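You operate a simulated robot arm through the tools that you are given. There is no shell and no other tool. Be economical: measure what you need, move in short steps, check, and stop when the job is done.

Carry out the task below with a simulated robot arm. There is one attempt and no reset: what you move stays moved.

TASK
Shut the wash tap, cup the nozzle and wind the hose in.
Fine: the reel catch comes off to wind and goes back on after. Set down upright: spray nozzle. Where these are worked on the way, their far stop is far enough and under half their travel is too little: reel catch.

The check looks at the end state, three seconds after you hand in, the way a careful person would. Anything else that was tipped, shoved, dropped, spilled or broken makes it a failure.

THE ROBOT
A 6-joint arm with a fingered hand, fixed in place. Base frame: the origin is at the foot of the arm, x ahead of it, y to its left, z up. Readings come in m, rad, newtons and seconds.
With the tool pointing down near the work surface it reaches from about 0.18 to 0.9 m from the base axis. Its first joint turns from -2.897 to 2.897 rad. Payload 5 kg.
The tool frame sits at the grasp point between the pads (the TCP): z along the fingers, y along the line on which they close. The tips reach 0.037 m beyond it. Largest opening 0.124 m; the body of the gripper starts 0.043 m behind the TCP. The gripper is a hand of 3 fingers: y runs from the thumb to the fingers, the wrist lies at [-0.021, -0.125, -0.215] in the tool frame, and closing takes about 1.5 s.
Orientation is that of the tool frame in the base frame, as a unit quaternion [w, x, y, z]. With the fingers straight down and the wrist toward the robot, the tool's x, y and z point along [0, 1, 0], [1, 0, 0] and [0, 0, -1] of the base frame.

THE INTERFACE
- The arm moves only by the tool move_arm. Its argument "steps" is a list of rows, each an object (a shift or turn left out is 0, a gripper value left out holds the last) with "delta_rot": the turn, a rotation vector about the base's x, y, z in rad, a list of three; "travel": the shift along the base's x, y, z in cm, a list of three. In form: [{"delta_rot": [rx, ry, rz], "travel": [dx, dy, dz]}, ...]. A call has 1 to 12 rows; each row is the pose to reach, as a shift and turn from the pose commanded when the call began. "fingers" is the opening, from 0 (shut) to 1 (fully open), set as the call begins (left out, the last holds). A row lasts 0.2 s, in which the tool goes at most 0.05 m and 0.15 rad; a call with a longer step from one row to the next is refused whole, and so is a gripper value outside its range. A pose out of reach is approached as far as the arm can. The call stops where the force on the tool passes 40 N (or 10 N more than at its start, if that is more) or the arm is blocked; 0.2 s more then pass. The fingers move at their own pace (about 0.072 m/s each) and stop on an object; they squeeze with about 32 N. The grip force told is the motor's: it shows also when the fingers shut on nothing. Time passes only in rows, and 0.2 s behind the last, so rows that repeat a pose let the fingers close. The reply holds the time, the measured pose of the TCP, the force on the tool along the base axes, the opening and the grip force, in the units named above and with some noise, with the torque about the TCP (base axes, N m) and any sound that the robot's microphone picked up.
- Cameras (640 x 400 px; columns grow to the right, rows downward): "scene" is fixed at [0.0619, -0.6522, 1.286]; the picture's right is [0.86, -0.51, 0.00], its down [-0.12, -0.20, -0.97] and it looks along [0.50, 0.84, -0.23] (base axes); focal length 354 px, centre (320, 200). "wrist" rides on the gripper at [0.073, -0.104, -0.154] in the tool frame; the picture's right is [-0.83, 0.26, -0.49], its down [-0.51, -0.72, 0.47] and it looks along [-0.23, 0.64, 0.73] (tool axes); focal length 243 px, centre (320, 200). There is no depth. A picture from a camera that has moved, and an enlarged one, comes with that camera's place and axes in the base frame and with its lens. The place of the scene camera against the robot may be out by one fixed shift of up to 0.018 m in any direction.
- capture(camera): a new picture of that camera. The clock stands still meanwhile.
- curl_fingers(index, middle, thumb_bend, thumb_turn): sets how far each is bent, from 0 (flat) to 1 (curled in); at 0.3 the hand is open as for a grip, at 0.7 the pads meet at the TCP. One left out holds its place. A second passes; each finger stops where it meets its share of the squeeze, and holds until it gets a number again. A gripper value or a shape takes the hand back. It gives what a move gives, with no picture; readings hold the bend of each and the force on the fingers (four entries, about 0 where the hand has none), thumb and palm. thumb_turn goes from beside the hand (0) to across from the fingers (1), as for a grip.
- set_grasp(shape): the hand has 3 fingers and takes this shape, open, in about a second: jaw (thumb against the fingers, like two jaws); tri (thumb and two fingers); tip (a fingertip pinch); poke (one finger out to press); point (the index stretched); flat (the hand flat); cup (the hand cupped); fist (a fist). The gripper value then closes the fingers along that shape, each until it touches; the sizes above hold for jaw. It gives what a move gives, with no picture.
- inspect(camera, box): a new picture of the part [left, top, right, bottom] of that camera's present view, enlarged. The clock stands still meanwhile.
- finish_job(): hands the job in; it is judged then, once.

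Go step by step. Nothing tells you positions but the pictures and the camera data: compare them with the known pose of the tool, close in by small moves and look again before you grip or let go. The budget is 120 turns and 84 pictures, counting those below and the enlarged ones. Unless the task says otherwise, let go and move clear before handing in, and close with one line.

The tools are called after "Emit:" as name(argument=value, ...) on one line, values as JSON. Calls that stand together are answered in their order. move_arm: Moves the arm, as the interface text tells. Its arguments: {"type":"object","properties":{"steps":{"type":"array"},"fingers":{"type":"number"}},"required":["steps"]} The other tools are called the same way: set_grasp (shape) gives the hand a shape; curl_fingers (index, middle, thumb_bend, thumb_turn) moves the fingers one by one; capture (camera) takes a picture; inspect (camera, box) takes an enlarged picture of a part of a camera's view; finish_job () hands the job in.

At the start:

```text
time_s: 0.0
eef_pos: [0.502, 0.5501, 1.0578]
orientation: [0.0, 0.707, 0.708, 0.001]
ft_force: [0.3, 0.9, -0.3]
wrist_torque: [-0.01, 0.01, 0.0]
width: 0.1235
grasp_force: 0.0
shape: jaw
bend: [0.3, 0.3, 0.3, 0.98]
finger forces: [0.1, 0.0, 0.1, 0.0, 0.0, 0.0]
```

scene: 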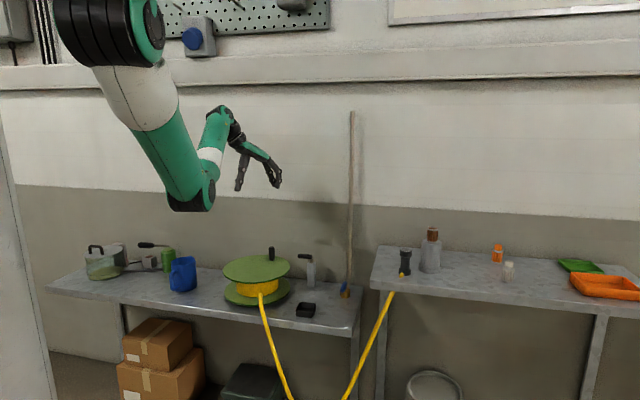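
wrist: 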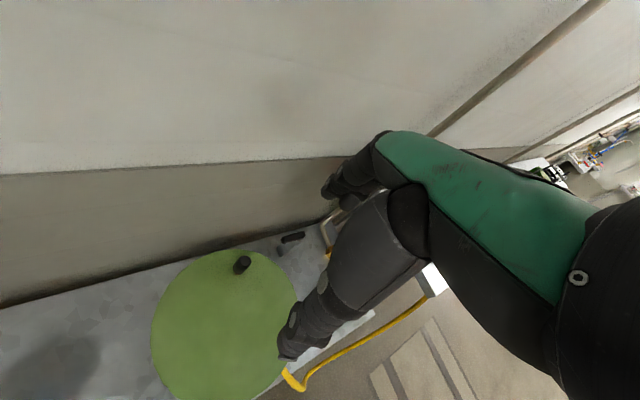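

I see a hose reel (green, yellow hose) on the left bench, a small post with a black lever behind it, a black cup-like block in front, and a nozzle on the right bench. I'll enlarge these first.

Emit:
inspect(camera="scene", box=[200, 230, 370, 336])

Emit:
inspect(camera="scene", box=[360, 210, 640, 385])

Emit:
inspect(camera="scene", box=[40, 220, 240, 345])

```text
3.76 times, centred on (285, 283) of scene
camera zoom: at [0.0619, -0.6522, 1.286], right [0.86, -0.51, 0.0], down [-0.12, -0.2, -0.97], along [0.5, 0.84, -0.23], focal length 1332 px, centre (452, -112)
```

zoom: 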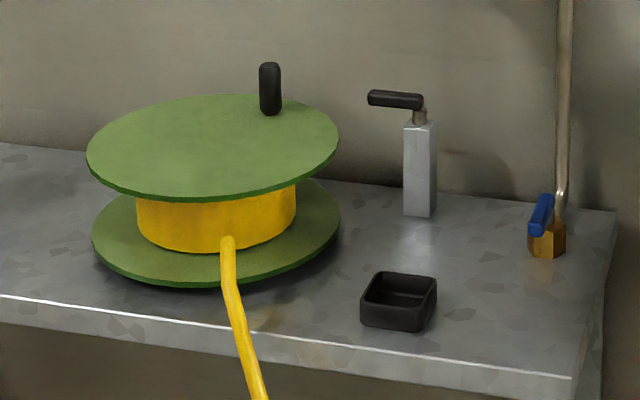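

```text
2.29 times, centred on (500, 298) of scene
camera zoom: at [0.0619, -0.6522, 1.286], right [0.86, -0.51, 0.0], down [-0.12, -0.2, -0.97], along [0.5, 0.84, -0.23], focal length 809 px, centre (-91, -23)
```

zoom: 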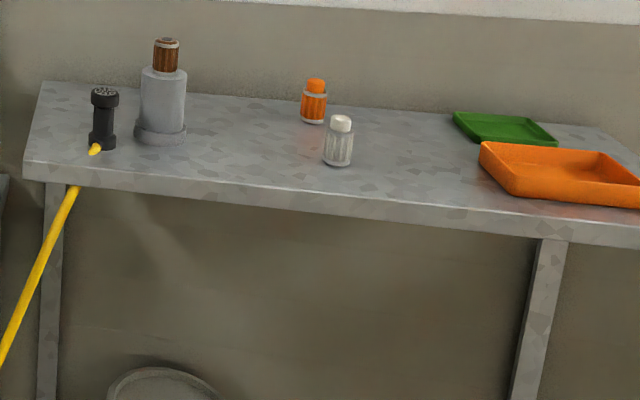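

```text
3.20 times, centred on (140, 282) of scene
camera zoom: at [0.0619, -0.6522, 1.286], right [0.86, -0.51, 0.0], down [-0.12, -0.2, -0.97], along [0.5, 0.84, -0.23], focal length 1132 px, centre (896, -64)
```

zoom: 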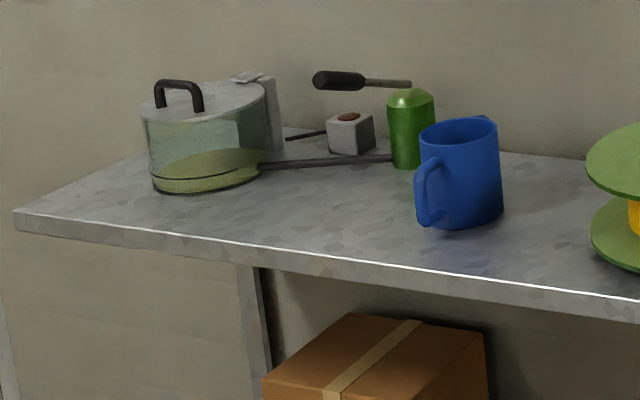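

The tap (brass body, blue lever) is near (0.76, 0.35, 0.64), the catch post near (0.70, 0.49), and the cup near (0.59, 0.33). The nozzle is near (0.82, 0.10, 0.80) on the higher bench. I'll move closer to see them with the wrist camera.

Emit:
move_arm(steps=[{"travel": [1, -3, -3]}, {"travel": [2, -6, -6]}, {"travel": [3, -9, -9]}, {"travel": [4, -12, -12]}, {"travel": [5, -14, -16]}, {"travel": [6, -15, -20]}])

Emit:
capture(camera="wrist")

Emit:
capture(camera="scene")

```text
time_s: 1.4
eef_pos: [0.5635, 0.3987, 0.8566]
orientation: [0.0, 0.706, 0.708, 0.001]
ft_force: [0.2, 0.0, 0.6]
wrist_torque: [-0.01, -0.03, 0.02]
width: 0.1236
grasp_force: 0.1
shape: jaw
bend: [0.3, 0.3, 0.3, 0.98]
finger forces: [0.0, 0.0, 0.1, 0.0, 0.0, 0.0]
```

```text
78 pictures are left
camera wrist: at [0.459, 0.4711, 1.0105], right [0.26, -0.83, 0.49], down [-0.72, -0.51, -0.47], along [0.64, -0.23, -0.73], focal length 243 px, centre (320, 200)
```

wrist: 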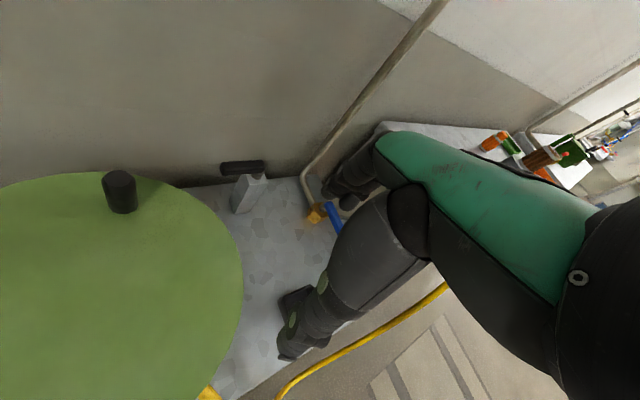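

```text
77 pictures are left
```

scene: 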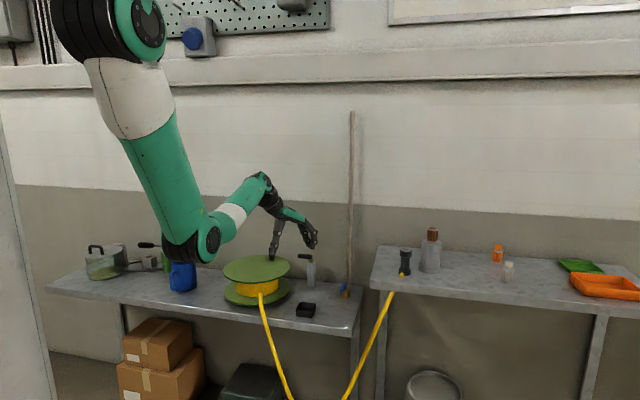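

The tap sits at the end of a pipe bent out from the wall. I'll enlarge this area.

Emit:
inspect(camera="wrist", box=[200, 130, 360, 230])

Emit:
inspect(camera="scene", box=[290, 235, 370, 335])

```text
4.00 times, centred on (280, 180) of wrist
camera zoom: at [0.459, 0.4711, 1.0105], right [0.26, -0.83, 0.49], down [-0.72, -0.51, -0.47], along [0.64, -0.23, -0.73], focal length 970 px, centre (480, 280)
```

zoom: 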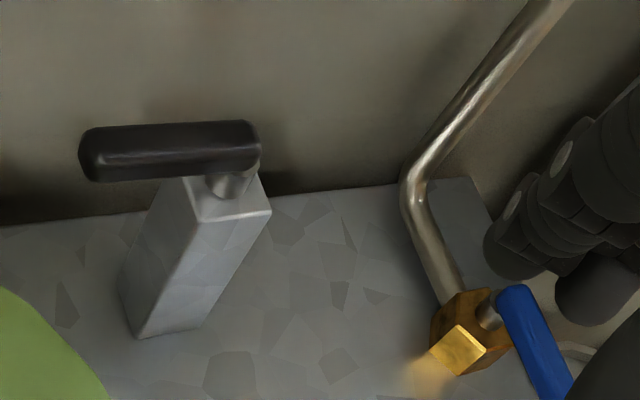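

```text
4.00 times, centred on (330, 285) of scene
camera zoom: at [0.0619, -0.6522, 1.286], right [0.86, -0.51, 0.0], down [-0.12, -0.2, -0.97], along [0.5, 0.84, -0.23], focal length 1416 px, centre (280, -140)
```

zoom: 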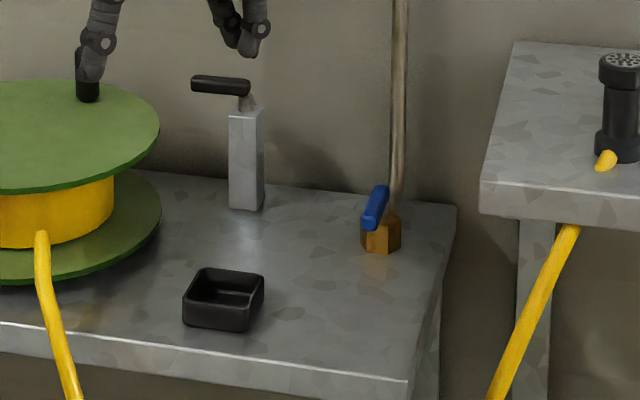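

The tap lever points out into the room, in line with the pipe, so it's open. A second wrist view from further right will fix heights and show the cup.

Emit:
move_arm(steps=[{"travel": [1, -3, 0]}, {"travel": [2, -6, 0]}, {"travel": [3, -9, -1]}, {"travel": [3.6, -10, -1]}])

Emit:
capture(camera="wrist")

Emit:
inspect(camera="wrist", box=[200, 140, 360, 240])

```text
time_s: 2.4
eef_pos: [0.5984, 0.2991, 0.8469]
orientation: [-0.001, 0.707, 0.707, 0.0]
ft_force: [-0.3, -0.4, -0.7]
wrist_torque: [0.01, -0.04, -0.01]
width: 0.1237
grasp_force: 0.0
shape: jaw
bend: [0.3, 0.3, 0.3, 0.98]
finger forces: [0.0, 0.0, 0.0, 0.0, 0.1, 0.0]
```

```text
74 pictures are left
camera wrist: at [0.4941, 0.3727, 1.0008], right [0.26, -0.83, 0.49], down [-0.72, -0.51, -0.47], along [0.64, -0.23, -0.73], focal length 243 px, centre (320, 200)
```

wrist: 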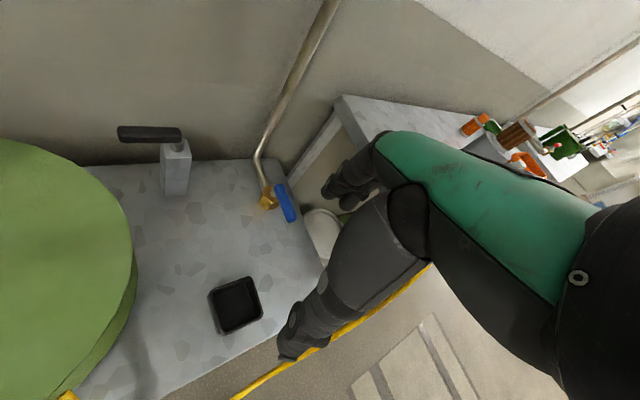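

```text
4.00 times, centred on (280, 190) of wrist
camera zoom: at [0.4941, 0.3727, 1.0008], right [0.26, -0.83, 0.49], down [-0.72, -0.51, -0.47], along [0.64, -0.23, -0.73], focal length 970 px, centre (480, 240)
```

zoom: 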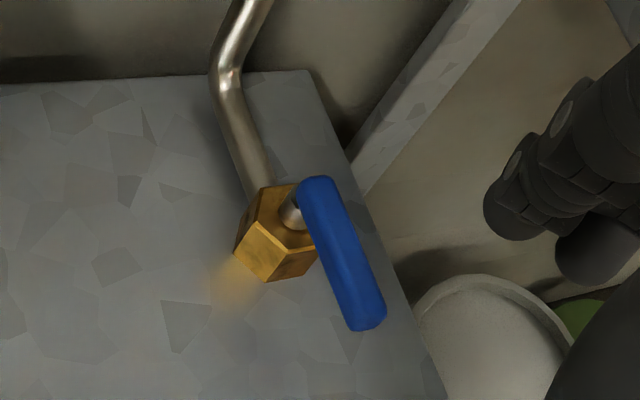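

The lever runs from its spindle at about (0.757, 0.347, 0.673) to its tip at about (0.713, 0.302). I'll shut the fingers and lower them on the right side of the lever, ready to sweep it left (clockwise from above).

Emit:
move_arm(fingers=0, steps=[{"travel": [3, -0.5, 0]}, {"travel": [6, -1, 0]}, {"travel": [9, -1.5, 0]}, {"travel": [12, -2, -1]}, {"travel": [14.5, -2.5, -3]}, {"travel": [15.2, -2.5, -6]}, {"travel": [15.2, -2.5, -8]}, {"travel": [15.2, -2.5, -8]}])

Emit:
capture(camera="wrist")

Emit:
inspect(camera="scene", box=[260, 200, 420, 320])

```text
time_s: 4.2
eef_pos: [0.7498, 0.2733, 0.7698]
orientation: [0.0, 0.706, 0.708, 0.0]
ft_force: [0.2, 0.5, -0.6]
wrist_torque: [-0.01, 0.01, 0.02]
width: 0.0001
grasp_force: 32.2
shape: jaw
bend: [0.7, 0.7, 0.57, 1.0]
finger forces: [0.1, 0.0, 0.0, 0.1, 0.1, 0.0]
```

```text
72 pictures are left
camera wrist: at [0.6458, 0.3474, 0.9225], right [0.26, -0.83, 0.49], down [-0.72, -0.51, -0.47], along [0.64, -0.23, -0.73], focal length 243 px, centre (320, 200)
```

wrist: 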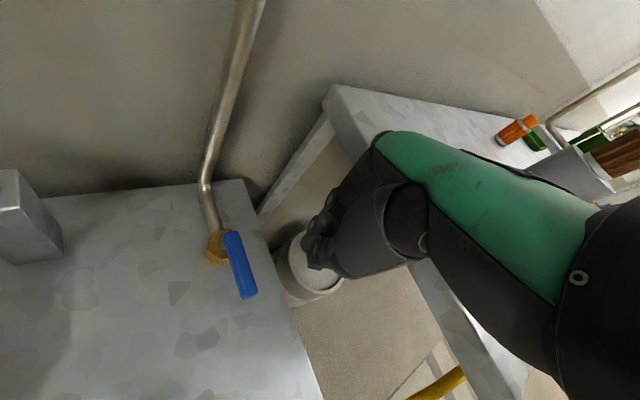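

```text
3.33 times, centred on (340, 260) of scene
camera zoom: at [0.0619, -0.6522, 1.286], right [0.86, -0.51, 0.0], down [-0.12, -0.2, -0.97], along [0.5, 0.84, -0.23], focal length 1180 px, centre (253, 0)
```

zoom: 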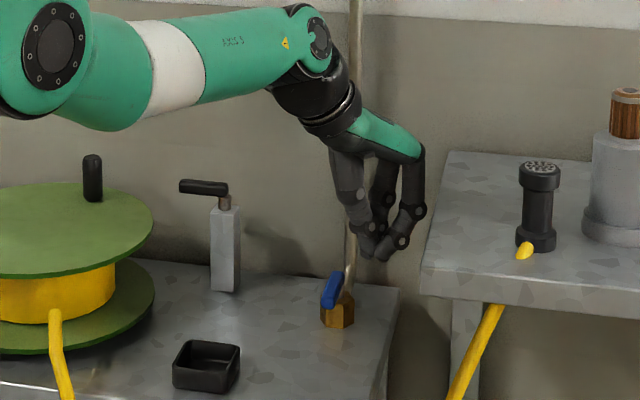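

The geometry checks out. Now I'll descend beside the lever and sweep it around.

Emit:
move_arm(steps=[{"travel": [0, 0, -3]}, {"travel": [0, 0, -6]}, {"travel": [0, 0, -7.5]}, {"travel": [-0.9, 2.2, -7.5]}, {"travel": [-2.0, 2.9, -7.5]}, {"travel": [-3.3, 3.7, -7.5]}, {"travel": [-4.0, 4.9, -7.5]}, {"travel": [-4.6, 6.2, -7.5]}, {"travel": [-4.6, 7.6, -7.5]}, {"travel": [-4.5, 9.0, -7.5]}, {"travel": [-4.0, 10.0, -7.5]}])

Emit:
capture(camera="wrist")

Emit:
inspect(camera="scene", box=[260, 200, 420, 320])

```text
time_s: 6.6
eef_pos: [0.6976, 0.3653, 0.6956]
orientation: [0.0, 0.707, 0.708, -0.004]
ft_force: [-17.3, -23.6, 4.7]
wrist_torque: [-0.29, 0.17, -0.07]
width: 0.0
grasp_force: 31.8
shape: jaw
bend: [0.7, 0.7, 0.56, 1.0]
finger forces: [28.1, 0.0, 0.0, 0.0, 0.1, 0.0]
out of reach, approached as far as the arm can: row 10, 11
```

```text
70 pictures are left
camera wrist: at [0.5937, 0.4395, 0.8483], right [0.26, -0.83, 0.49], down [-0.72, -0.51, -0.47], along [0.64, -0.24, -0.73], focal length 243 px, centre (320, 200)
```

wrist: 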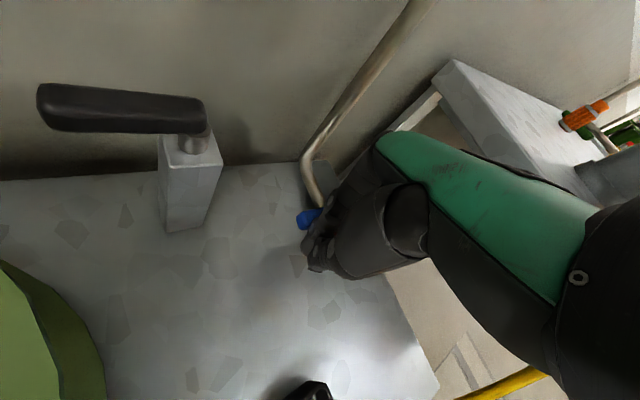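

```text
3.33 times, centred on (340, 260) of scene
camera zoom: at [0.0619, -0.6522, 1.286], right [0.86, -0.51, 0.0], down [-0.12, -0.2, -0.97], along [0.5, 0.84, -0.23], focal length 1180 px, centre (253, 0)
```

zoom: 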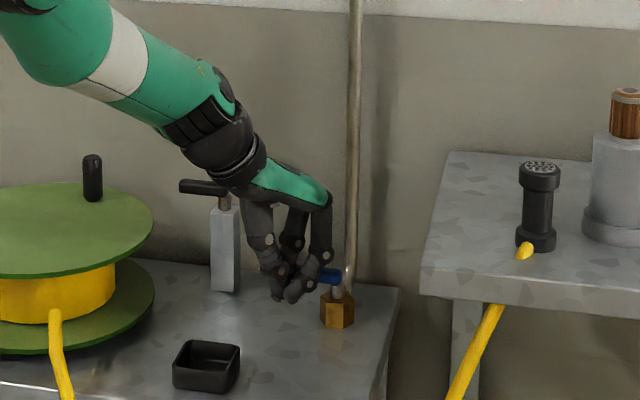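

The lever now looks parallel to the wall, resting against its stop with about 29 N. I'll back off to check.

Emit:
move_arm(steps=[{"travel": [-2, -4, 0]}, {"travel": [-4, -7, 2]}, {"travel": [-5, -9, 5]}, {"travel": [-5, -12, 9]}])

Emit:
inspect(camera="wrist", box=[180, 80, 400, 220])

Emit:
inspect(camera="scene", box=[290, 240, 380, 310])

```text
time_s: 7.6
eef_pos: [0.6506, 0.2495, 0.7868]
orientation: [-0.001, 0.707, 0.707, -0.001]
ft_force: [0.1, -0.1, -0.3]
wrist_torque: [-0.01, 0.06, 0.01]
width: 0.0002
grasp_force: 31.6
shape: jaw
bend: [0.7, 0.7, 0.57, 1.0]
finger forces: [0.0, 0.0, 0.0, 0.1, 0.0, 0.0]
```

```text
2.86 times, centred on (290, 150) of wrist
camera zoom: at [0.5462, 0.3214, 0.9413], right [0.26, -0.83, 0.49], down [-0.72, -0.51, -0.47], along [0.64, -0.23, -0.73], focal length 693 px, centre (406, 343)
```

zoom: 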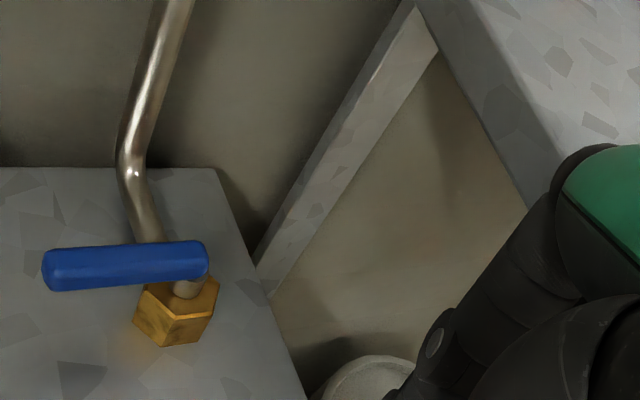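

```text
5.71 times, centred on (335, 275) of scene
camera zoom: at [0.0619, -0.6522, 1.286], right [0.86, -0.51, 0.0], down [-0.12, -0.2, -0.97], along [0.5, 0.84, -0.23], focal length 2022 px, centre (234, -229)
```

zoom: 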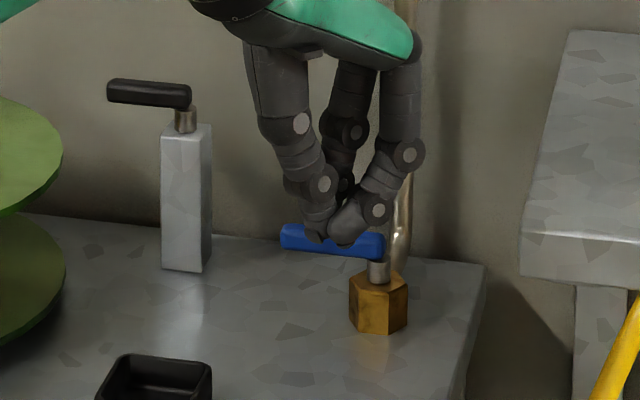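

The tap is shut: the lever has turned 90° and is at its stop. Next I'll look at the nozzle on the right bench, rising first and then moving over.

Emit:
move_arm(fingers=1, steps=[{"travel": [0, 0, 4]}, {"travel": [0, -1, 8]}, {"travel": [0, -3, 12]}, {"travel": [1, -6, 16]}, {"travel": [2, -10, 18.5]}, {"travel": [3.5, -14, 19.5]}, {"travel": [5, -17, 19.5]}])

Emit:
capture(camera="wrist")

Emit:
inspect(camera="scene", box=[360, 210, 480, 310])

```text
refused: row 4 steps farther than a row can; nothing moved
```

```text
66 pictures are left
camera wrist: at [0.5462, 0.3214, 0.9413], right [0.26, -0.83, 0.49], down [-0.72, -0.51, -0.47], along [0.64, -0.23, -0.73], focal length 243 px, centre (320, 200)
```

wrist: 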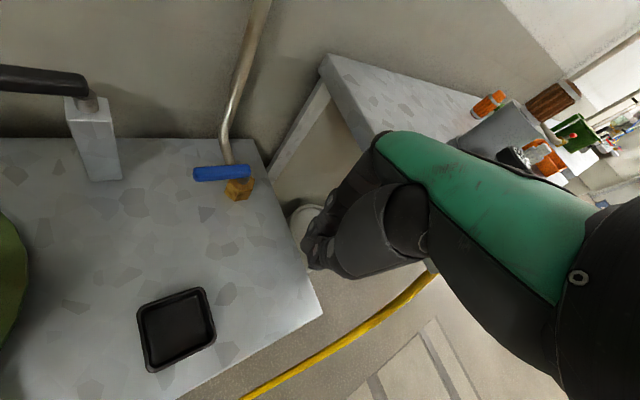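

```text
4.00 times, centred on (420, 260) of scene
camera zoom: at [0.0619, -0.6522, 1.286], right [0.86, -0.51, 0.0], down [-0.12, -0.2, -0.97], along [0.5, 0.84, -0.23], focal length 1416 px, centre (-80, -40)
```

zoom: 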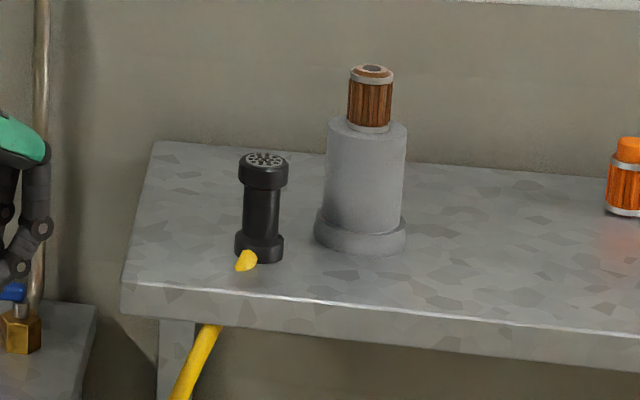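

The step was too large; I'll repeat it with smaller ones.

Emit:
move_arm(fingers=1, steps=[{"travel": [0, 0, 4]}, {"travel": [0, -1, 8]}, {"travel": [0, -3, 12]}, {"travel": [1, -6, 15]}, {"travel": [2, -9, 18]}, {"travel": [3.5, -13, 19.5]}, {"travel": [5, -17, 19.5]}])

Emit:
capture(camera="wrist")

```text
time_s: 9.2
eef_pos: [0.6993, 0.0783, 0.9826]
orientation: [0.0, 0.707, 0.707, 0.001]
ft_force: [0.0, 0.7, -0.1]
wrist_torque: [-0.02, 0.01, -0.02]
width: 0.1237
grasp_force: 0.2
shape: jaw
bend: [0.3, 0.3, 0.3, 0.98]
finger forces: [0.0, 0.0, 0.0, 0.1, 0.0, 0.0]
```

```text
64 pictures are left
camera wrist: at [0.5955, 0.1517, 1.1356], right [0.26, -0.83, 0.49], down [-0.72, -0.51, -0.47], along [0.64, -0.23, -0.73], focal length 243 px, centre (320, 200)
```

wrist: 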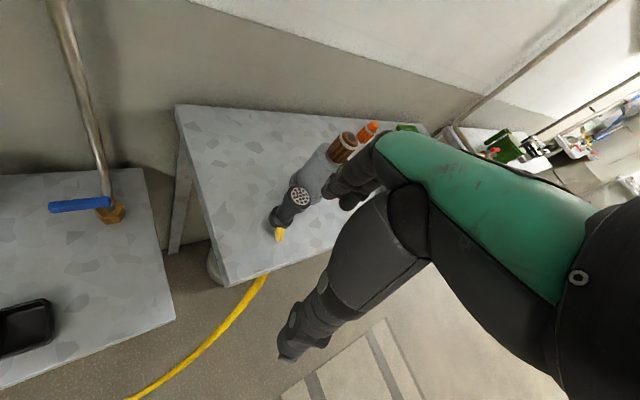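

The nozzle stands at about (0.808, 0.098), from z 0.80 to 0.877, with the grey bottle about 8 cm to its right. I'll turn the hand about −80° so the fingers straddle the nozzle clear of the bottle.

Emit:
move_arm(steps=[{"delta_rot": [0, 0, -0.14]}, {"delta_rot": [0, 0, -0.28]}, {"delta_rot": [0, 0, -0.42]}, {"delta_rot": [0, 0, -0.56]}, {"delta_rot": [0, 0, -0.7]}, {"delta_rot": [0, 0, -0.84], "travel": [1, 0.5, 0]}, {"delta_rot": [0, 0, -0.98], "travel": [2.5, 1, 0]}, {"delta_rot": [0, 0, -1.12], "travel": [4, 1.5, 0]}, {"delta_rot": [0, 0, -1.26], "travel": [5.5, 2, 0]}, {"delta_rot": [0, 0, -1.396], "travel": [7, 2.5, 0]}])

Emit:
capture(camera="wrist")

Emit:
inspect(camera="scene", box=[340, 180, 480, 290])

```text
time_s: 11.4
eef_pos: [0.7707, 0.1044, 0.9819]
orientation: [0.0, 0.996, 0.087, -0.001]
ft_force: [-0.9, 0.1, 0.5]
wrist_torque: [-0.02, -0.01, -0.01]
width: 0.1236
grasp_force: 0.1
shape: jaw
bend: [0.3, 0.3, 0.3, 0.98]
finger forces: [0.1, 0.0, 0.0, 0.0, 0.0, 0.1]
```

```text
63 pictures are left
camera wrist: at [0.8243, 0.2201, 1.1354], right [-0.77, -0.4, 0.49], down [-0.62, 0.62, -0.47], along [-0.12, -0.67, -0.73], focal length 243 px, centre (320, 200)
```

wrist: 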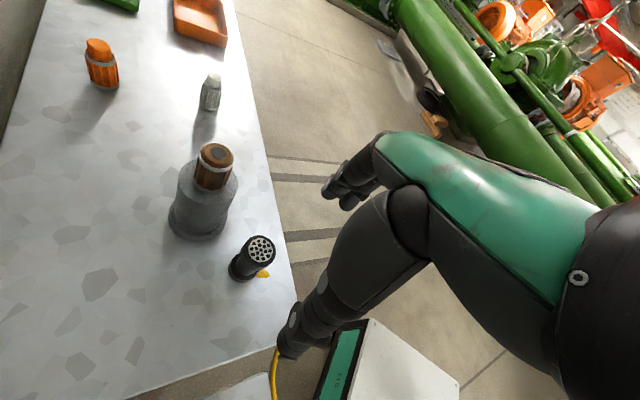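

```text
3.64 times, centred on (410, 235) of scene
camera zoom: at [0.0619, -0.6522, 1.286], right [0.86, -0.51, 0.0], down [-0.12, -0.2, -0.97], along [0.5, 0.84, -0.23], focal length 1287 px, centre (-7, 73)
```

zoom: 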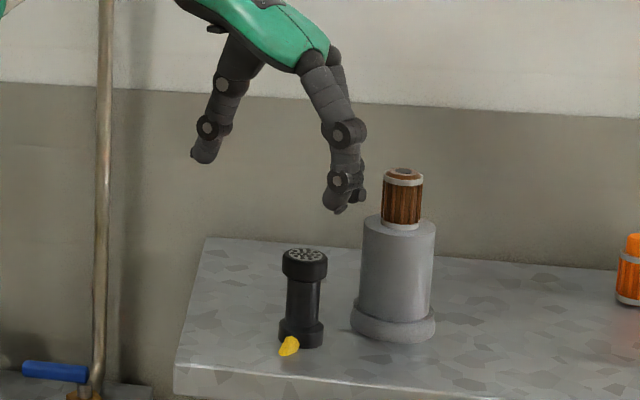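

Both views agree that the nozzle axis is at (0.808, 0.0985). I'll go over it and down so the pads are at the nozzle head, still open.

Emit:
move_arm(steps=[{"travel": [2, -0.3, 0]}, {"travel": [3.7, -0.6, 0]}, {"travel": [3.7, -0.6, -3]}, {"travel": [3.7, -0.6, -6]}, {"travel": [3.7, -0.6, -9]}, {"travel": [3.7, -0.6, -11.4]}, {"travel": [3.7, -0.6, -11.4]}])

Emit:
capture(camera="wrist")

Emit:
inspect(camera="scene", box=[340, 180, 480, 290])

```text
time_s: 13.0
eef_pos: [0.805, 0.098, 0.8718]
orientation: [0.0, 0.996, 0.089, 0.0]
ft_force: [-0.7, 0.4, 0.8]
wrist_torque: [-0.02, -0.01, 0.03]
width: 0.1238
grasp_force: 0.1
shape: jaw
bend: [0.3, 0.3, 0.3, 0.98]
finger forces: [0.1, 0.0, 0.0, 0.0, 0.1, 0.0]
```

```text
61 pictures are left
camera wrist: at [0.858, 0.2133, 1.024], right [-0.77, -0.4, 0.49], down [-0.63, 0.62, -0.47], along [-0.12, -0.67, -0.73], focal length 243 px, centre (320, 200)
```

wrist: 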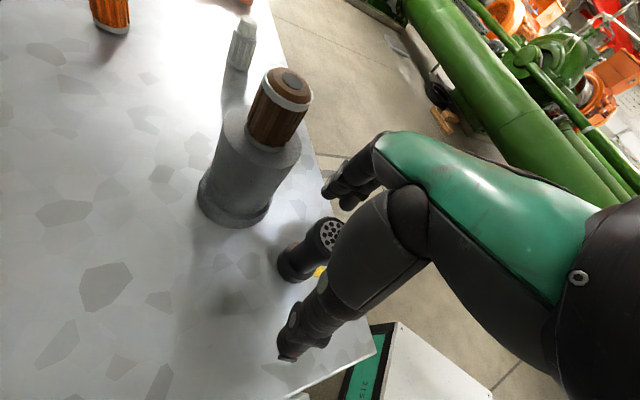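

```text
3.64 times, centred on (410, 235) of scene
camera zoom: at [0.0619, -0.6522, 1.286], right [0.86, -0.51, 0.0], down [-0.12, -0.2, -0.97], along [0.5, 0.84, -0.23], focal length 1287 px, centre (-7, 73)
```

zoom: 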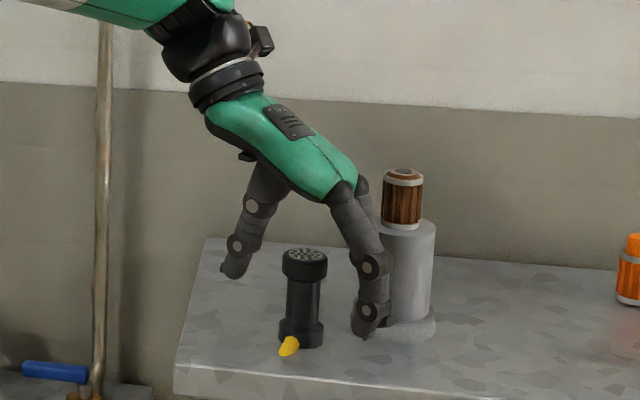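

The fingers straddle the nozzle and clear the bottle. I'll shift 4 mm in +x, then close.

Emit:
move_arm(fingers=0, steps=[{"travel": [0.5, 0, -0.3]}, {"travel": [0.5, 0, -0.3]}, {"travel": [0.5, 0, -0.3]}, {"travel": [0.5, 0, -0.3]}, {"travel": [0.5, 0, -0.3]}, {"travel": [0.5, 0, -0.3]}, {"travel": [0.5, 0, -0.3]}, {"travel": [0.5, 0, -0.3]}])

Emit:
capture(camera="wrist")

Emit:
inspect(camera="scene", box=[340, 180, 480, 290])

```text
time_s: 14.8
eef_pos: [0.8042, 0.0977, 0.8706]
orientation: [0.0, 0.996, 0.088, 0.0]
ft_force: [0.0, -0.2, 0.5]
wrist_torque: [0.02, 0.02, 0.02]
width: 0.0263
grasp_force: 32.6
shape: jaw
bend: [0.73, 0.63, 0.74, 1.0]
finger forces: [18.6, 8.5, 0.0, 0.1, 27.1, 0.1]
out of reach, approached as far as the arm can: row 1, 2, 3, 4, 5, 6, 7, 8
```

```text
59 pictures are left
camera wrist: at [0.858, 0.2133, 1.024], right [-0.77, -0.4, 0.49], down [-0.63, 0.62, -0.47], along [-0.12, -0.67, -0.73], focal length 243 px, centre (320, 200)
```

wrist: 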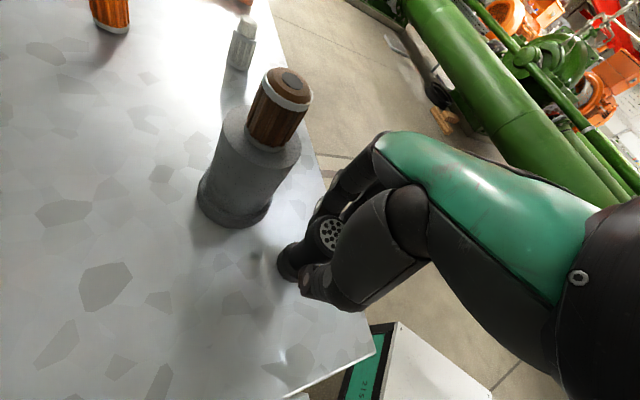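

```text
3.64 times, centred on (410, 235) of scene
camera zoom: at [0.0619, -0.6522, 1.286], right [0.86, -0.51, 0.0], down [-0.12, -0.2, -0.97], along [0.5, 0.84, -0.23], focal length 1287 px, centre (-7, 73)
```

zoom: 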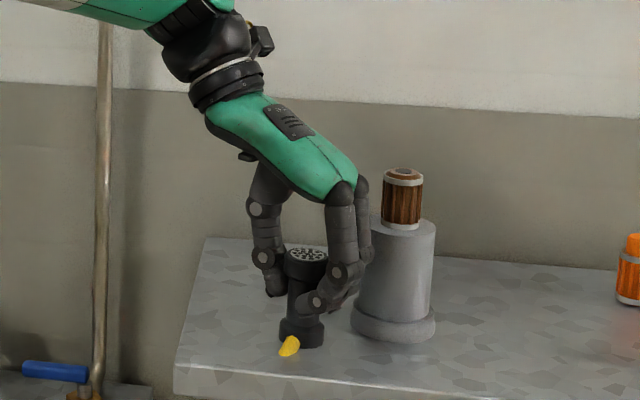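

Gripped at about 27 N without moving the nozzle. I'll lift a little and check that it stays upright.

Emit:
move_arm(steps=[{"travel": [0, 0, 2]}, {"travel": [-0.5, 0, 4]}, {"travel": [-1, 0, 7]}, {"travel": [-2, 0, 10]}])

Emit:
capture(camera="wrist")

Emit:
capture(camera="scene")

```text
time_s: 15.8
eef_pos: [0.7851, 0.0956, 0.9716]
orientation: [0.0, 0.996, 0.089, 0.0]
ft_force: [-0.1, -0.4, -1.6]
wrist_torque: [-0.01, 0.02, 0.02]
width: 0.0263
grasp_force: 32.0
shape: jaw
bend: [0.73, 0.63, 0.74, 1.0]
finger forces: [18.6, 8.3, 0.0, 0.0, 26.9, 0.1]
```

```text
57 pictures are left
camera wrist: at [0.8394, 0.2128, 1.1248], right [-0.77, -0.4, 0.49], down [-0.63, 0.62, -0.47], along [-0.12, -0.67, -0.73], focal length 243 px, centre (320, 200)
```

wrist: 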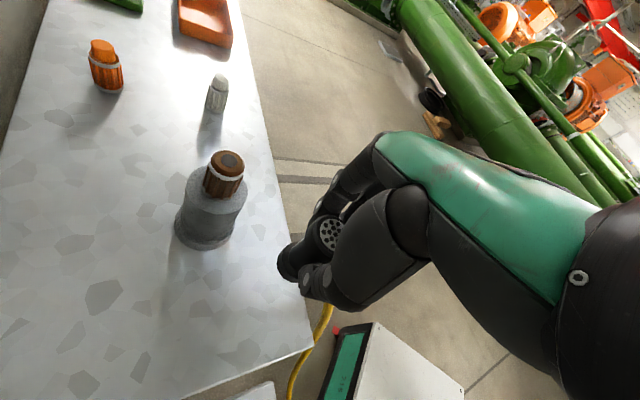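

```text
56 pictures are left
```

scene: 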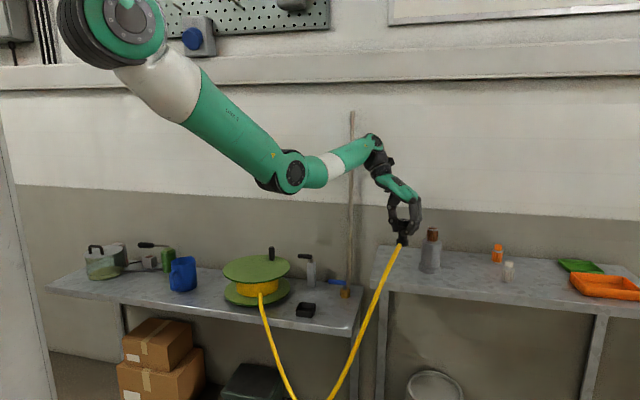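

The nozzle is held upright. I'll carry it over to above the cup, staying high, and look again there.

Emit:
move_arm(steps=[{"travel": [-3, 2.8, 0]}, {"travel": [-6, 5.6, 0]}, {"travel": [-9, 8.4, -1]}, {"travel": [-12, 11.2, -3]}, {"travel": [-14.5, 14, -5]}, {"travel": [-17, 16.8, -7]}, {"travel": [-19.5, 19.5, -9]}, {"travel": [-21.9, 22.3, -11]}, {"travel": [-21.9, 22.3, -13]}, {"travel": [-21.9, 22.3, -13]}])

Emit:
capture(camera="wrist")

Emit:
inspect(camera="scene", box=[250, 235, 370, 335])

```text
time_s: 18.0
eef_pos: [0.5647, 0.3204, 0.84]
orientation: [0.0, 0.996, 0.088, -0.001]
ft_force: [-0.1, 0.4, -0.5]
wrist_torque: [-0.02, -0.03, -0.04]
width: 0.0261
grasp_force: 32.1
shape: jaw
bend: [0.73, 0.63, 0.74, 1.0]
finger forces: [19.1, 8.2, 0.0, 0.0, 27.1, 0.0]
```

```text
55 pictures are left
camera wrist: at [0.6195, 0.4364, 0.9929], right [-0.77, -0.4, 0.49], down [-0.63, 0.62, -0.47], along [-0.12, -0.67, -0.73], focal length 243 px, centre (320, 200)
```

wrist: 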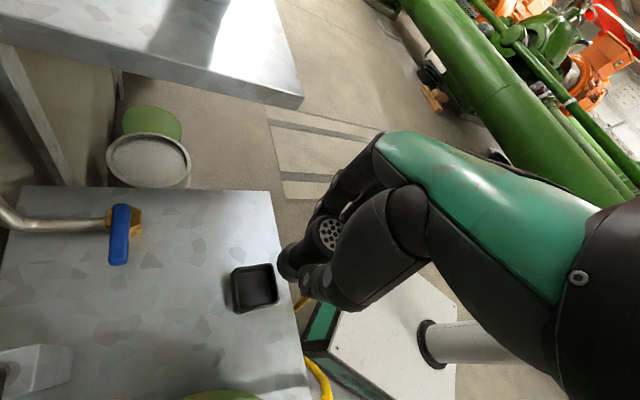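

```text
4.00 times, centred on (310, 285) of scene
camera zoom: at [0.0619, -0.6522, 1.286], right [0.86, -0.51, 0.0], down [-0.12, -0.2, -0.97], along [0.5, 0.84, -0.23], focal length 1416 px, centre (360, -140)
```

zoom: 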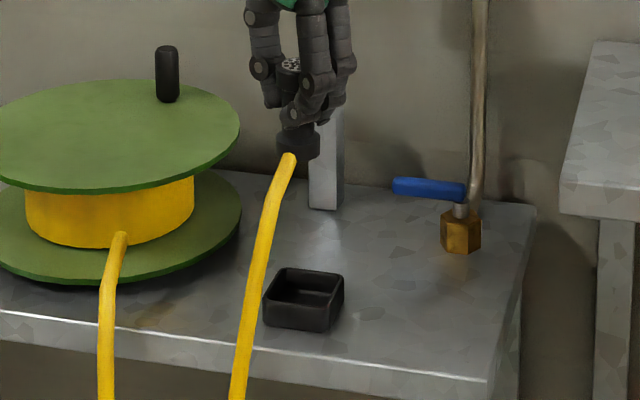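

Hovering near the cup. I'll enlarge to measure the cup and the nozzle foot precisely.

Emit:
inspect(camera="wrist", box=[200, 210, 360, 320])

Emit:
inspect(camera="scene", box=[285, 250, 345, 325])

```text
3.64 times, centred on (280, 265) of wrist
camera zoom: at [0.6195, 0.4364, 0.9929], right [-0.77, -0.4, 0.49], down [-0.63, 0.62, -0.47], along [-0.12, -0.67, -0.73], focal length 882 px, centre (466, -36)
```

zoom: 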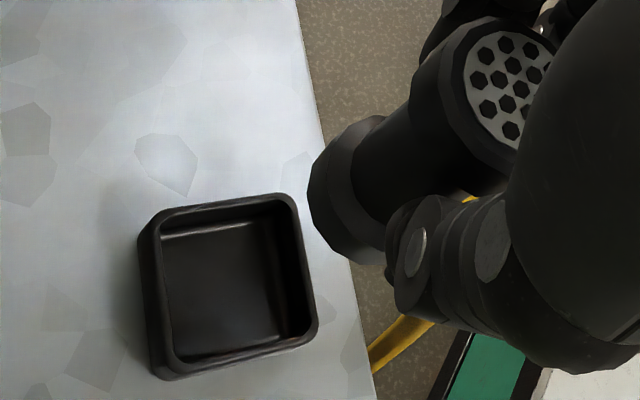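

```text
5.33 times, centred on (315, 288) of scene
camera zoom: at [0.0619, -0.6522, 1.286], right [0.86, -0.51, 0.0], down [-0.12, -0.2, -0.97], along [0.5, 0.84, -0.23], focal length 1888 px, centre (347, -267)
```

zoom: 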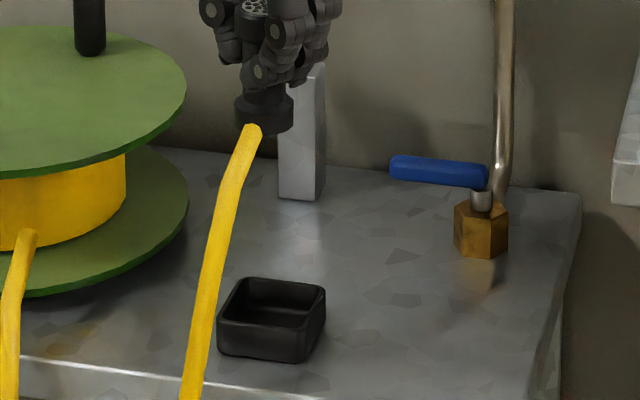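

Combining the views, the cup rim is centred at about (0.573, 0.3205, 0.641), and the nozzle needs to shift about 3 mm right. I'll shift and go down to just above the rim.

Emit:
move_arm(steps=[{"travel": [0.28, -0.15, -3]}, {"travel": [0.28, -0.15, -6]}, {"travel": [0.28, -0.15, -9]}, {"travel": [0.28, -0.15, -11]}, {"travel": [0.28, -0.15, -11]}])

Emit:
inspect(camera="wrist", box=[200, 190, 360, 300])

Emit:
inspect(camera="scene", box=[285, 260, 333, 320])

```text
time_s: 19.2
eef_pos: [0.5687, 0.3199, 0.7309]
orientation: [0.0, 0.996, 0.088, 0.0]
ft_force: [0.0, 0.6, -1.9]
wrist_torque: [-0.05, 0.04, 0.01]
width: 0.0259
grasp_force: 32.0
shape: jaw
bend: [0.73, 0.63, 0.74, 1.0]
finger forces: [19.1, 8.1, 0.0, 0.0, 26.9, 0.1]
```

```text
3.64 times, centred on (280, 245) of wrist
camera zoom: at [0.6221, 0.436, 0.8836], right [-0.77, -0.4, 0.49], down [-0.63, 0.62, -0.47], along [-0.12, -0.67, -0.73], focal length 882 px, centre (466, 36)
```

zoom: 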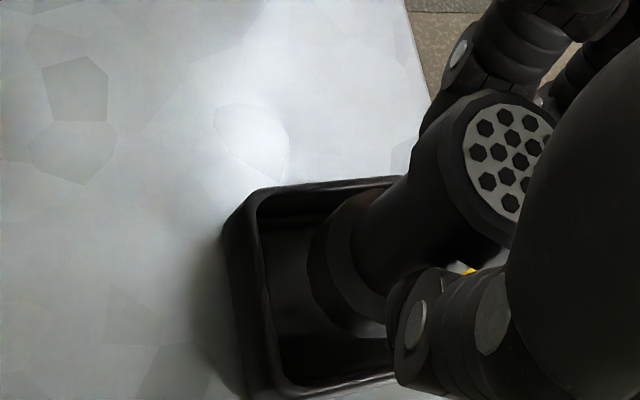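

```text
6.67 times, centred on (309, 290) of scene
camera zoom: at [0.0619, -0.6522, 1.286], right [0.86, -0.51, 0.0], down [-0.12, -0.2, -0.97], along [0.5, 0.84, -0.23], focal length 2360 px, centre (393, -400)
```

zoom: 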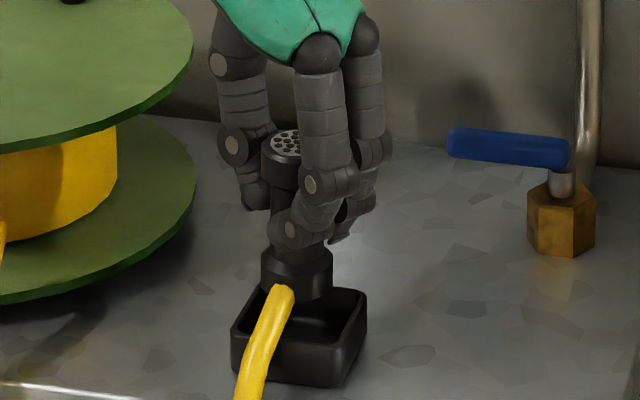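

Aligned to within 1–2 mm. I'll descend until the foot is just at the rim and check again.

Emit:
move_arm(steps=[{"travel": [0.1, -0.06, -1]}, {"travel": [0.1, -0.06, -1.7]}, {"travel": [0.1, -0.06, -1.7]}])

Emit:
inspect(camera="wrist", box=[200, 190, 360, 300])

Emit:
inspect(camera="scene", box=[285, 260, 333, 320])

```text
time_s: 20.0
eef_pos: [0.5665, 0.3177, 0.7169]
orientation: [0.0, 0.996, 0.088, 0.0]
ft_force: [-0.1, -0.9, -2.0]
wrist_torque: [0.0, 0.02, -0.02]
width: 0.0261
grasp_force: 32.6
shape: jaw
bend: [0.73, 0.64, 0.74, 1.0]
finger forces: [19.2, 8.1, 0.1, 0.0, 27.0, 0.1]
out of reach, approached as far as the arm can: row 2, 3
```

```text
3.64 times, centred on (280, 245) of wrist
camera zoom: at [0.6194, 0.433, 0.8697], right [-0.77, -0.4, 0.49], down [-0.63, 0.62, -0.47], along [-0.12, -0.67, -0.73], focal length 882 px, centre (466, 36)
```

zoom: 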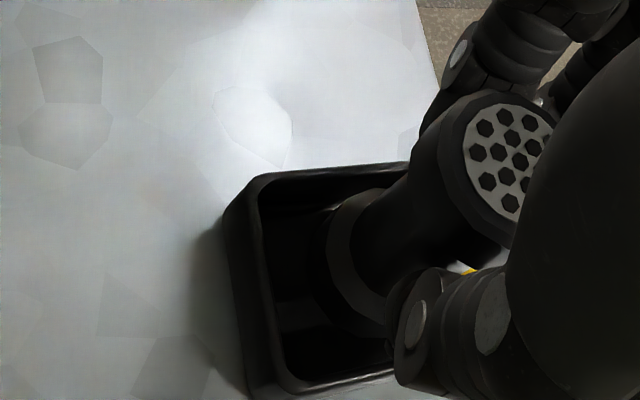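

```text
6.67 times, centred on (309, 290) of scene
camera zoom: at [0.0619, -0.6522, 1.286], right [0.86, -0.51, 0.0], down [-0.12, -0.2, -0.97], along [0.5, 0.84, -0.23], focal length 2360 px, centre (393, -400)
```

zoom: 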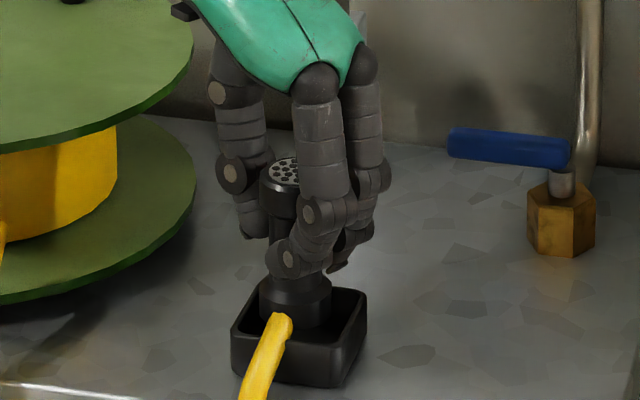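

The arm can't get lower in this wrist orientation. I'll raise the nozzle, turn the hand back toward the default yaw and approach again.

Emit:
move_arm(steps=[{"travel": [0.1, 0, 3]}, {"travel": [0.1, 0, 6], "delta_rot": [0, 0, 0.1]}, {"travel": [0.1, 0, 7], "delta_rot": [0, 0, 0.24]}, {"travel": [0.1, 0, 7], "delta_rot": [0, 0, 0.38]}, {"travel": [0.1, 0, 7], "delta_rot": [0, 0, 0.52]}, {"travel": [0.1, 0, 7], "delta_rot": [0, 0, 0.66]}, {"travel": [0.1, 0, 7], "delta_rot": [0, 0, 0.8]}, {"travel": [0.1, 0, 7], "delta_rot": [0, 0, 0.94]}, {"travel": [0.1, 0, 7], "delta_rot": [0, 0, 1.08]}, {"travel": [0.3, -0.1, 7], "delta_rot": [0, 0, 1.22]}, {"travel": [0.5, -0.2, 7], "delta_rot": [0, 0, 1.36]}, {"travel": [0.5, -0.3, 7], "delta_rot": [0, 0, 1.396]}])

Emit:
capture(camera="wrist")

Emit:
inspect(camera="scene", box=[285, 240, 349, 320])

```text
time_s: 22.6
eef_pos: [0.5709, 0.3134, 0.786]
orientation: [0.0, 0.706, 0.708, 0.0]
ft_force: [-0.1, -0.3, -1.4]
wrist_torque: [0.02, 0.04, 0.02]
width: 0.0263
grasp_force: 31.9
shape: jaw
bend: [0.73, 0.64, 0.75, 1.0]
finger forces: [19.3, 7.6, 0.0, 0.0, 26.8, 0.0]
```

```text
47 pictures are left
camera wrist: at [0.4664, 0.3862, 0.9391], right [0.26, -0.83, 0.49], down [-0.72, -0.51, -0.47], along [0.64, -0.23, -0.73], focal length 243 px, centre (320, 200)
```

wrist: 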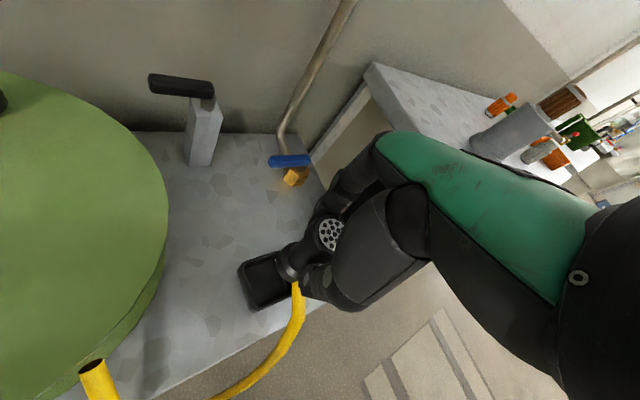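

```text
5.00 times, centred on (317, 280) of scene
camera zoom: at [0.0619, -0.6522, 1.286], right [0.86, -0.51, 0.0], down [-0.12, -0.2, -0.97], along [0.5, 0.84, -0.23], focal length 1770 px, centre (335, -200)
```

zoom: 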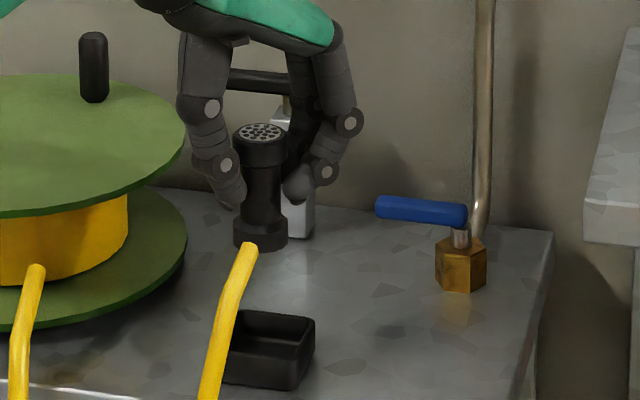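

The hose hasn't twisted, and the nozzle is nearly centred. I'll apply a 1.5 mm correction and descend to the rim.

Emit:
move_arm(steps=[{"travel": [0.15, -0.09, -2.5]}, {"travel": [0.15, -0.09, -5]}, {"travel": [0.15, -0.09, -7]}, {"travel": [0.15, -0.09, -7]}])

Emit:
inspect(camera="wrist", box=[200, 190, 360, 300])

Emit:
inspect(camera="scene", box=[285, 260, 333, 320])

```text
time_s: 23.6
eef_pos: [0.5711, 0.3123, 0.7169]
orientation: [0.0, 0.707, 0.708, 0.0]
ft_force: [0.2, 0.0, -1.4]
wrist_torque: [0.02, -0.01, 0.0]
width: 0.026
grasp_force: 32.1
shape: jaw
bend: [0.73, 0.64, 0.75, 1.0]
finger forces: [19.1, 7.5, 0.0, 0.1, 26.9, 0.0]
```

```text
3.64 times, centred on (280, 245) of wrist
camera zoom: at [0.4676, 0.385, 0.8693], right [0.26, -0.83, 0.49], down [-0.72, -0.51, -0.47], along [0.64, -0.23, -0.73], focal length 882 px, centre (466, 36)
```

zoom: 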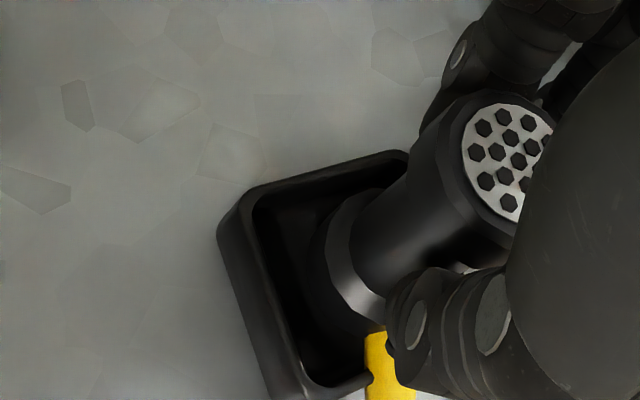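

```text
6.67 times, centred on (309, 290) of scene
camera zoom: at [0.0619, -0.6522, 1.286], right [0.86, -0.51, 0.0], down [-0.12, -0.2, -0.97], along [0.5, 0.84, -0.23], focal length 2360 px, centre (393, -400)
```

zoom: 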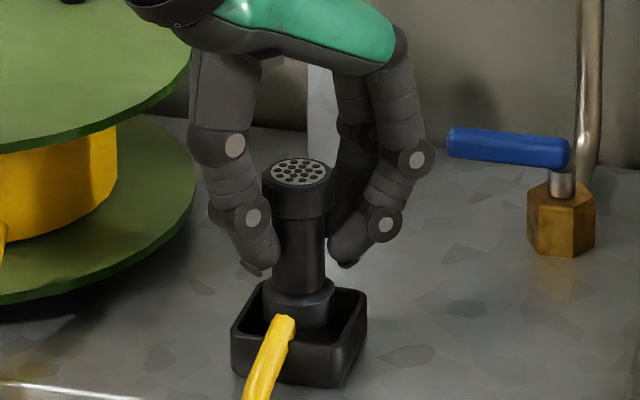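

It looks well centred from the scene camera; one closer wrist view to confirm.

Emit:
inspect(camera="wrist", box=[250, 225, 320, 300])

Emit:
inspect(camera="scene", box=[292, 285, 324, 325])

```text
5.33 times, centred on (285, 262) of wrist
camera zoom: at [0.4676, 0.385, 0.8693], right [0.26, -0.83, 0.49], down [-0.72, -0.51, -0.47], along [0.64, -0.23, -0.73], focal length 1294 px, centre (507, -133)
```

zoom: 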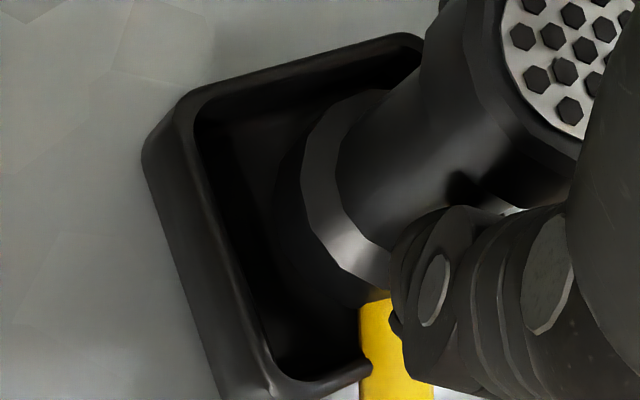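

```text
10.00 times, centred on (308, 305) of scene
camera zoom: at [0.0619, -0.6522, 1.286], right [0.86, -0.51, 0.0], down [-0.12, -0.2, -0.97], along [0.5, 0.84, -0.23], focal length 3539 px, centre (440, -850)
```

zoom: 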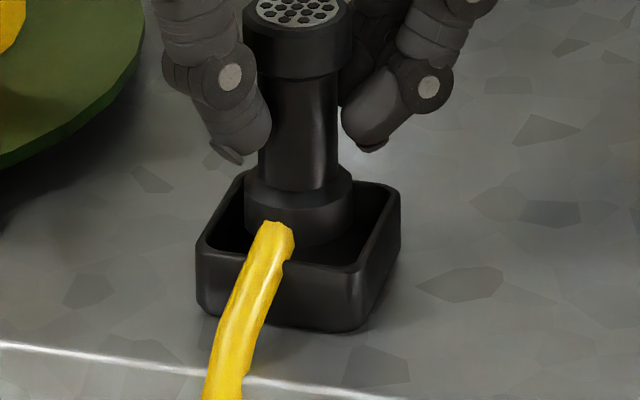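

The foot is centred within the cup, with several mm of slack per side. I'll lower it gently to the floor of the cup.

Emit:
move_arm(steps=[{"travel": [0, 0, -0.6]}, {"travel": [0, 0, -1.2]}, {"travel": [0, 0, -1.6]}, {"travel": [0, 0, -1.9]}, {"travel": [0, 0, -1.9]}])

Emit:
inspect(camera="scene", box=[285, 260, 333, 320])

```text
time_s: 24.8
eef_pos: [0.573, 0.3116, 0.6971]
orientation: [0.001, 0.707, 0.707, 0.0]
ft_force: [0.4, 0.1, -0.4]
wrist_torque: [0.01, 0.0, -0.05]
width: 0.0261
grasp_force: 32.1
shape: jaw
bend: [0.73, 0.64, 0.75, 1.0]
finger forces: [19.2, 7.6, 0.0, 0.0, 27.1, 0.0]
```

```text
6.67 times, centred on (309, 290) of scene
camera zoom: at [0.0619, -0.6522, 1.286], right [0.86, -0.51, 0.0], down [-0.12, -0.2, -0.97], along [0.5, 0.84, -0.23], focal length 2360 px, centre (393, -400)
```

zoom: 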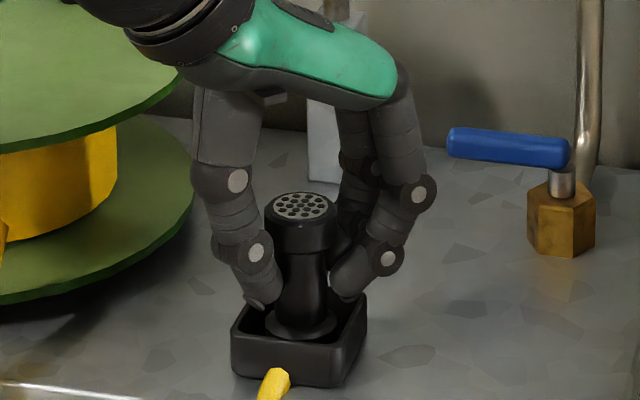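

Nearly down; I'll lower a few millimetres more and watch the force.

Emit:
move_arm(steps=[{"travel": [0, 0, -0.2]}, {"travel": [0, 0, -0.4]}, {"travel": [0, 0, -0.4]}])

```text
time_s: 25.6
eef_pos: [0.5732, 0.3133, 0.6946]
orientation: [0.0, 0.707, 0.707, 0.001]
ft_force: [-1.4, -2.6, 12.0]
wrist_torque: [0.03, -0.04, -0.02]
width: 0.0264
grasp_force: 31.4
shape: jaw
bend: [0.73, 0.64, 0.74, 1.0]
finger forces: [20.4, 8.9, 0.0, 0.1, 29.6, 0.1]
```

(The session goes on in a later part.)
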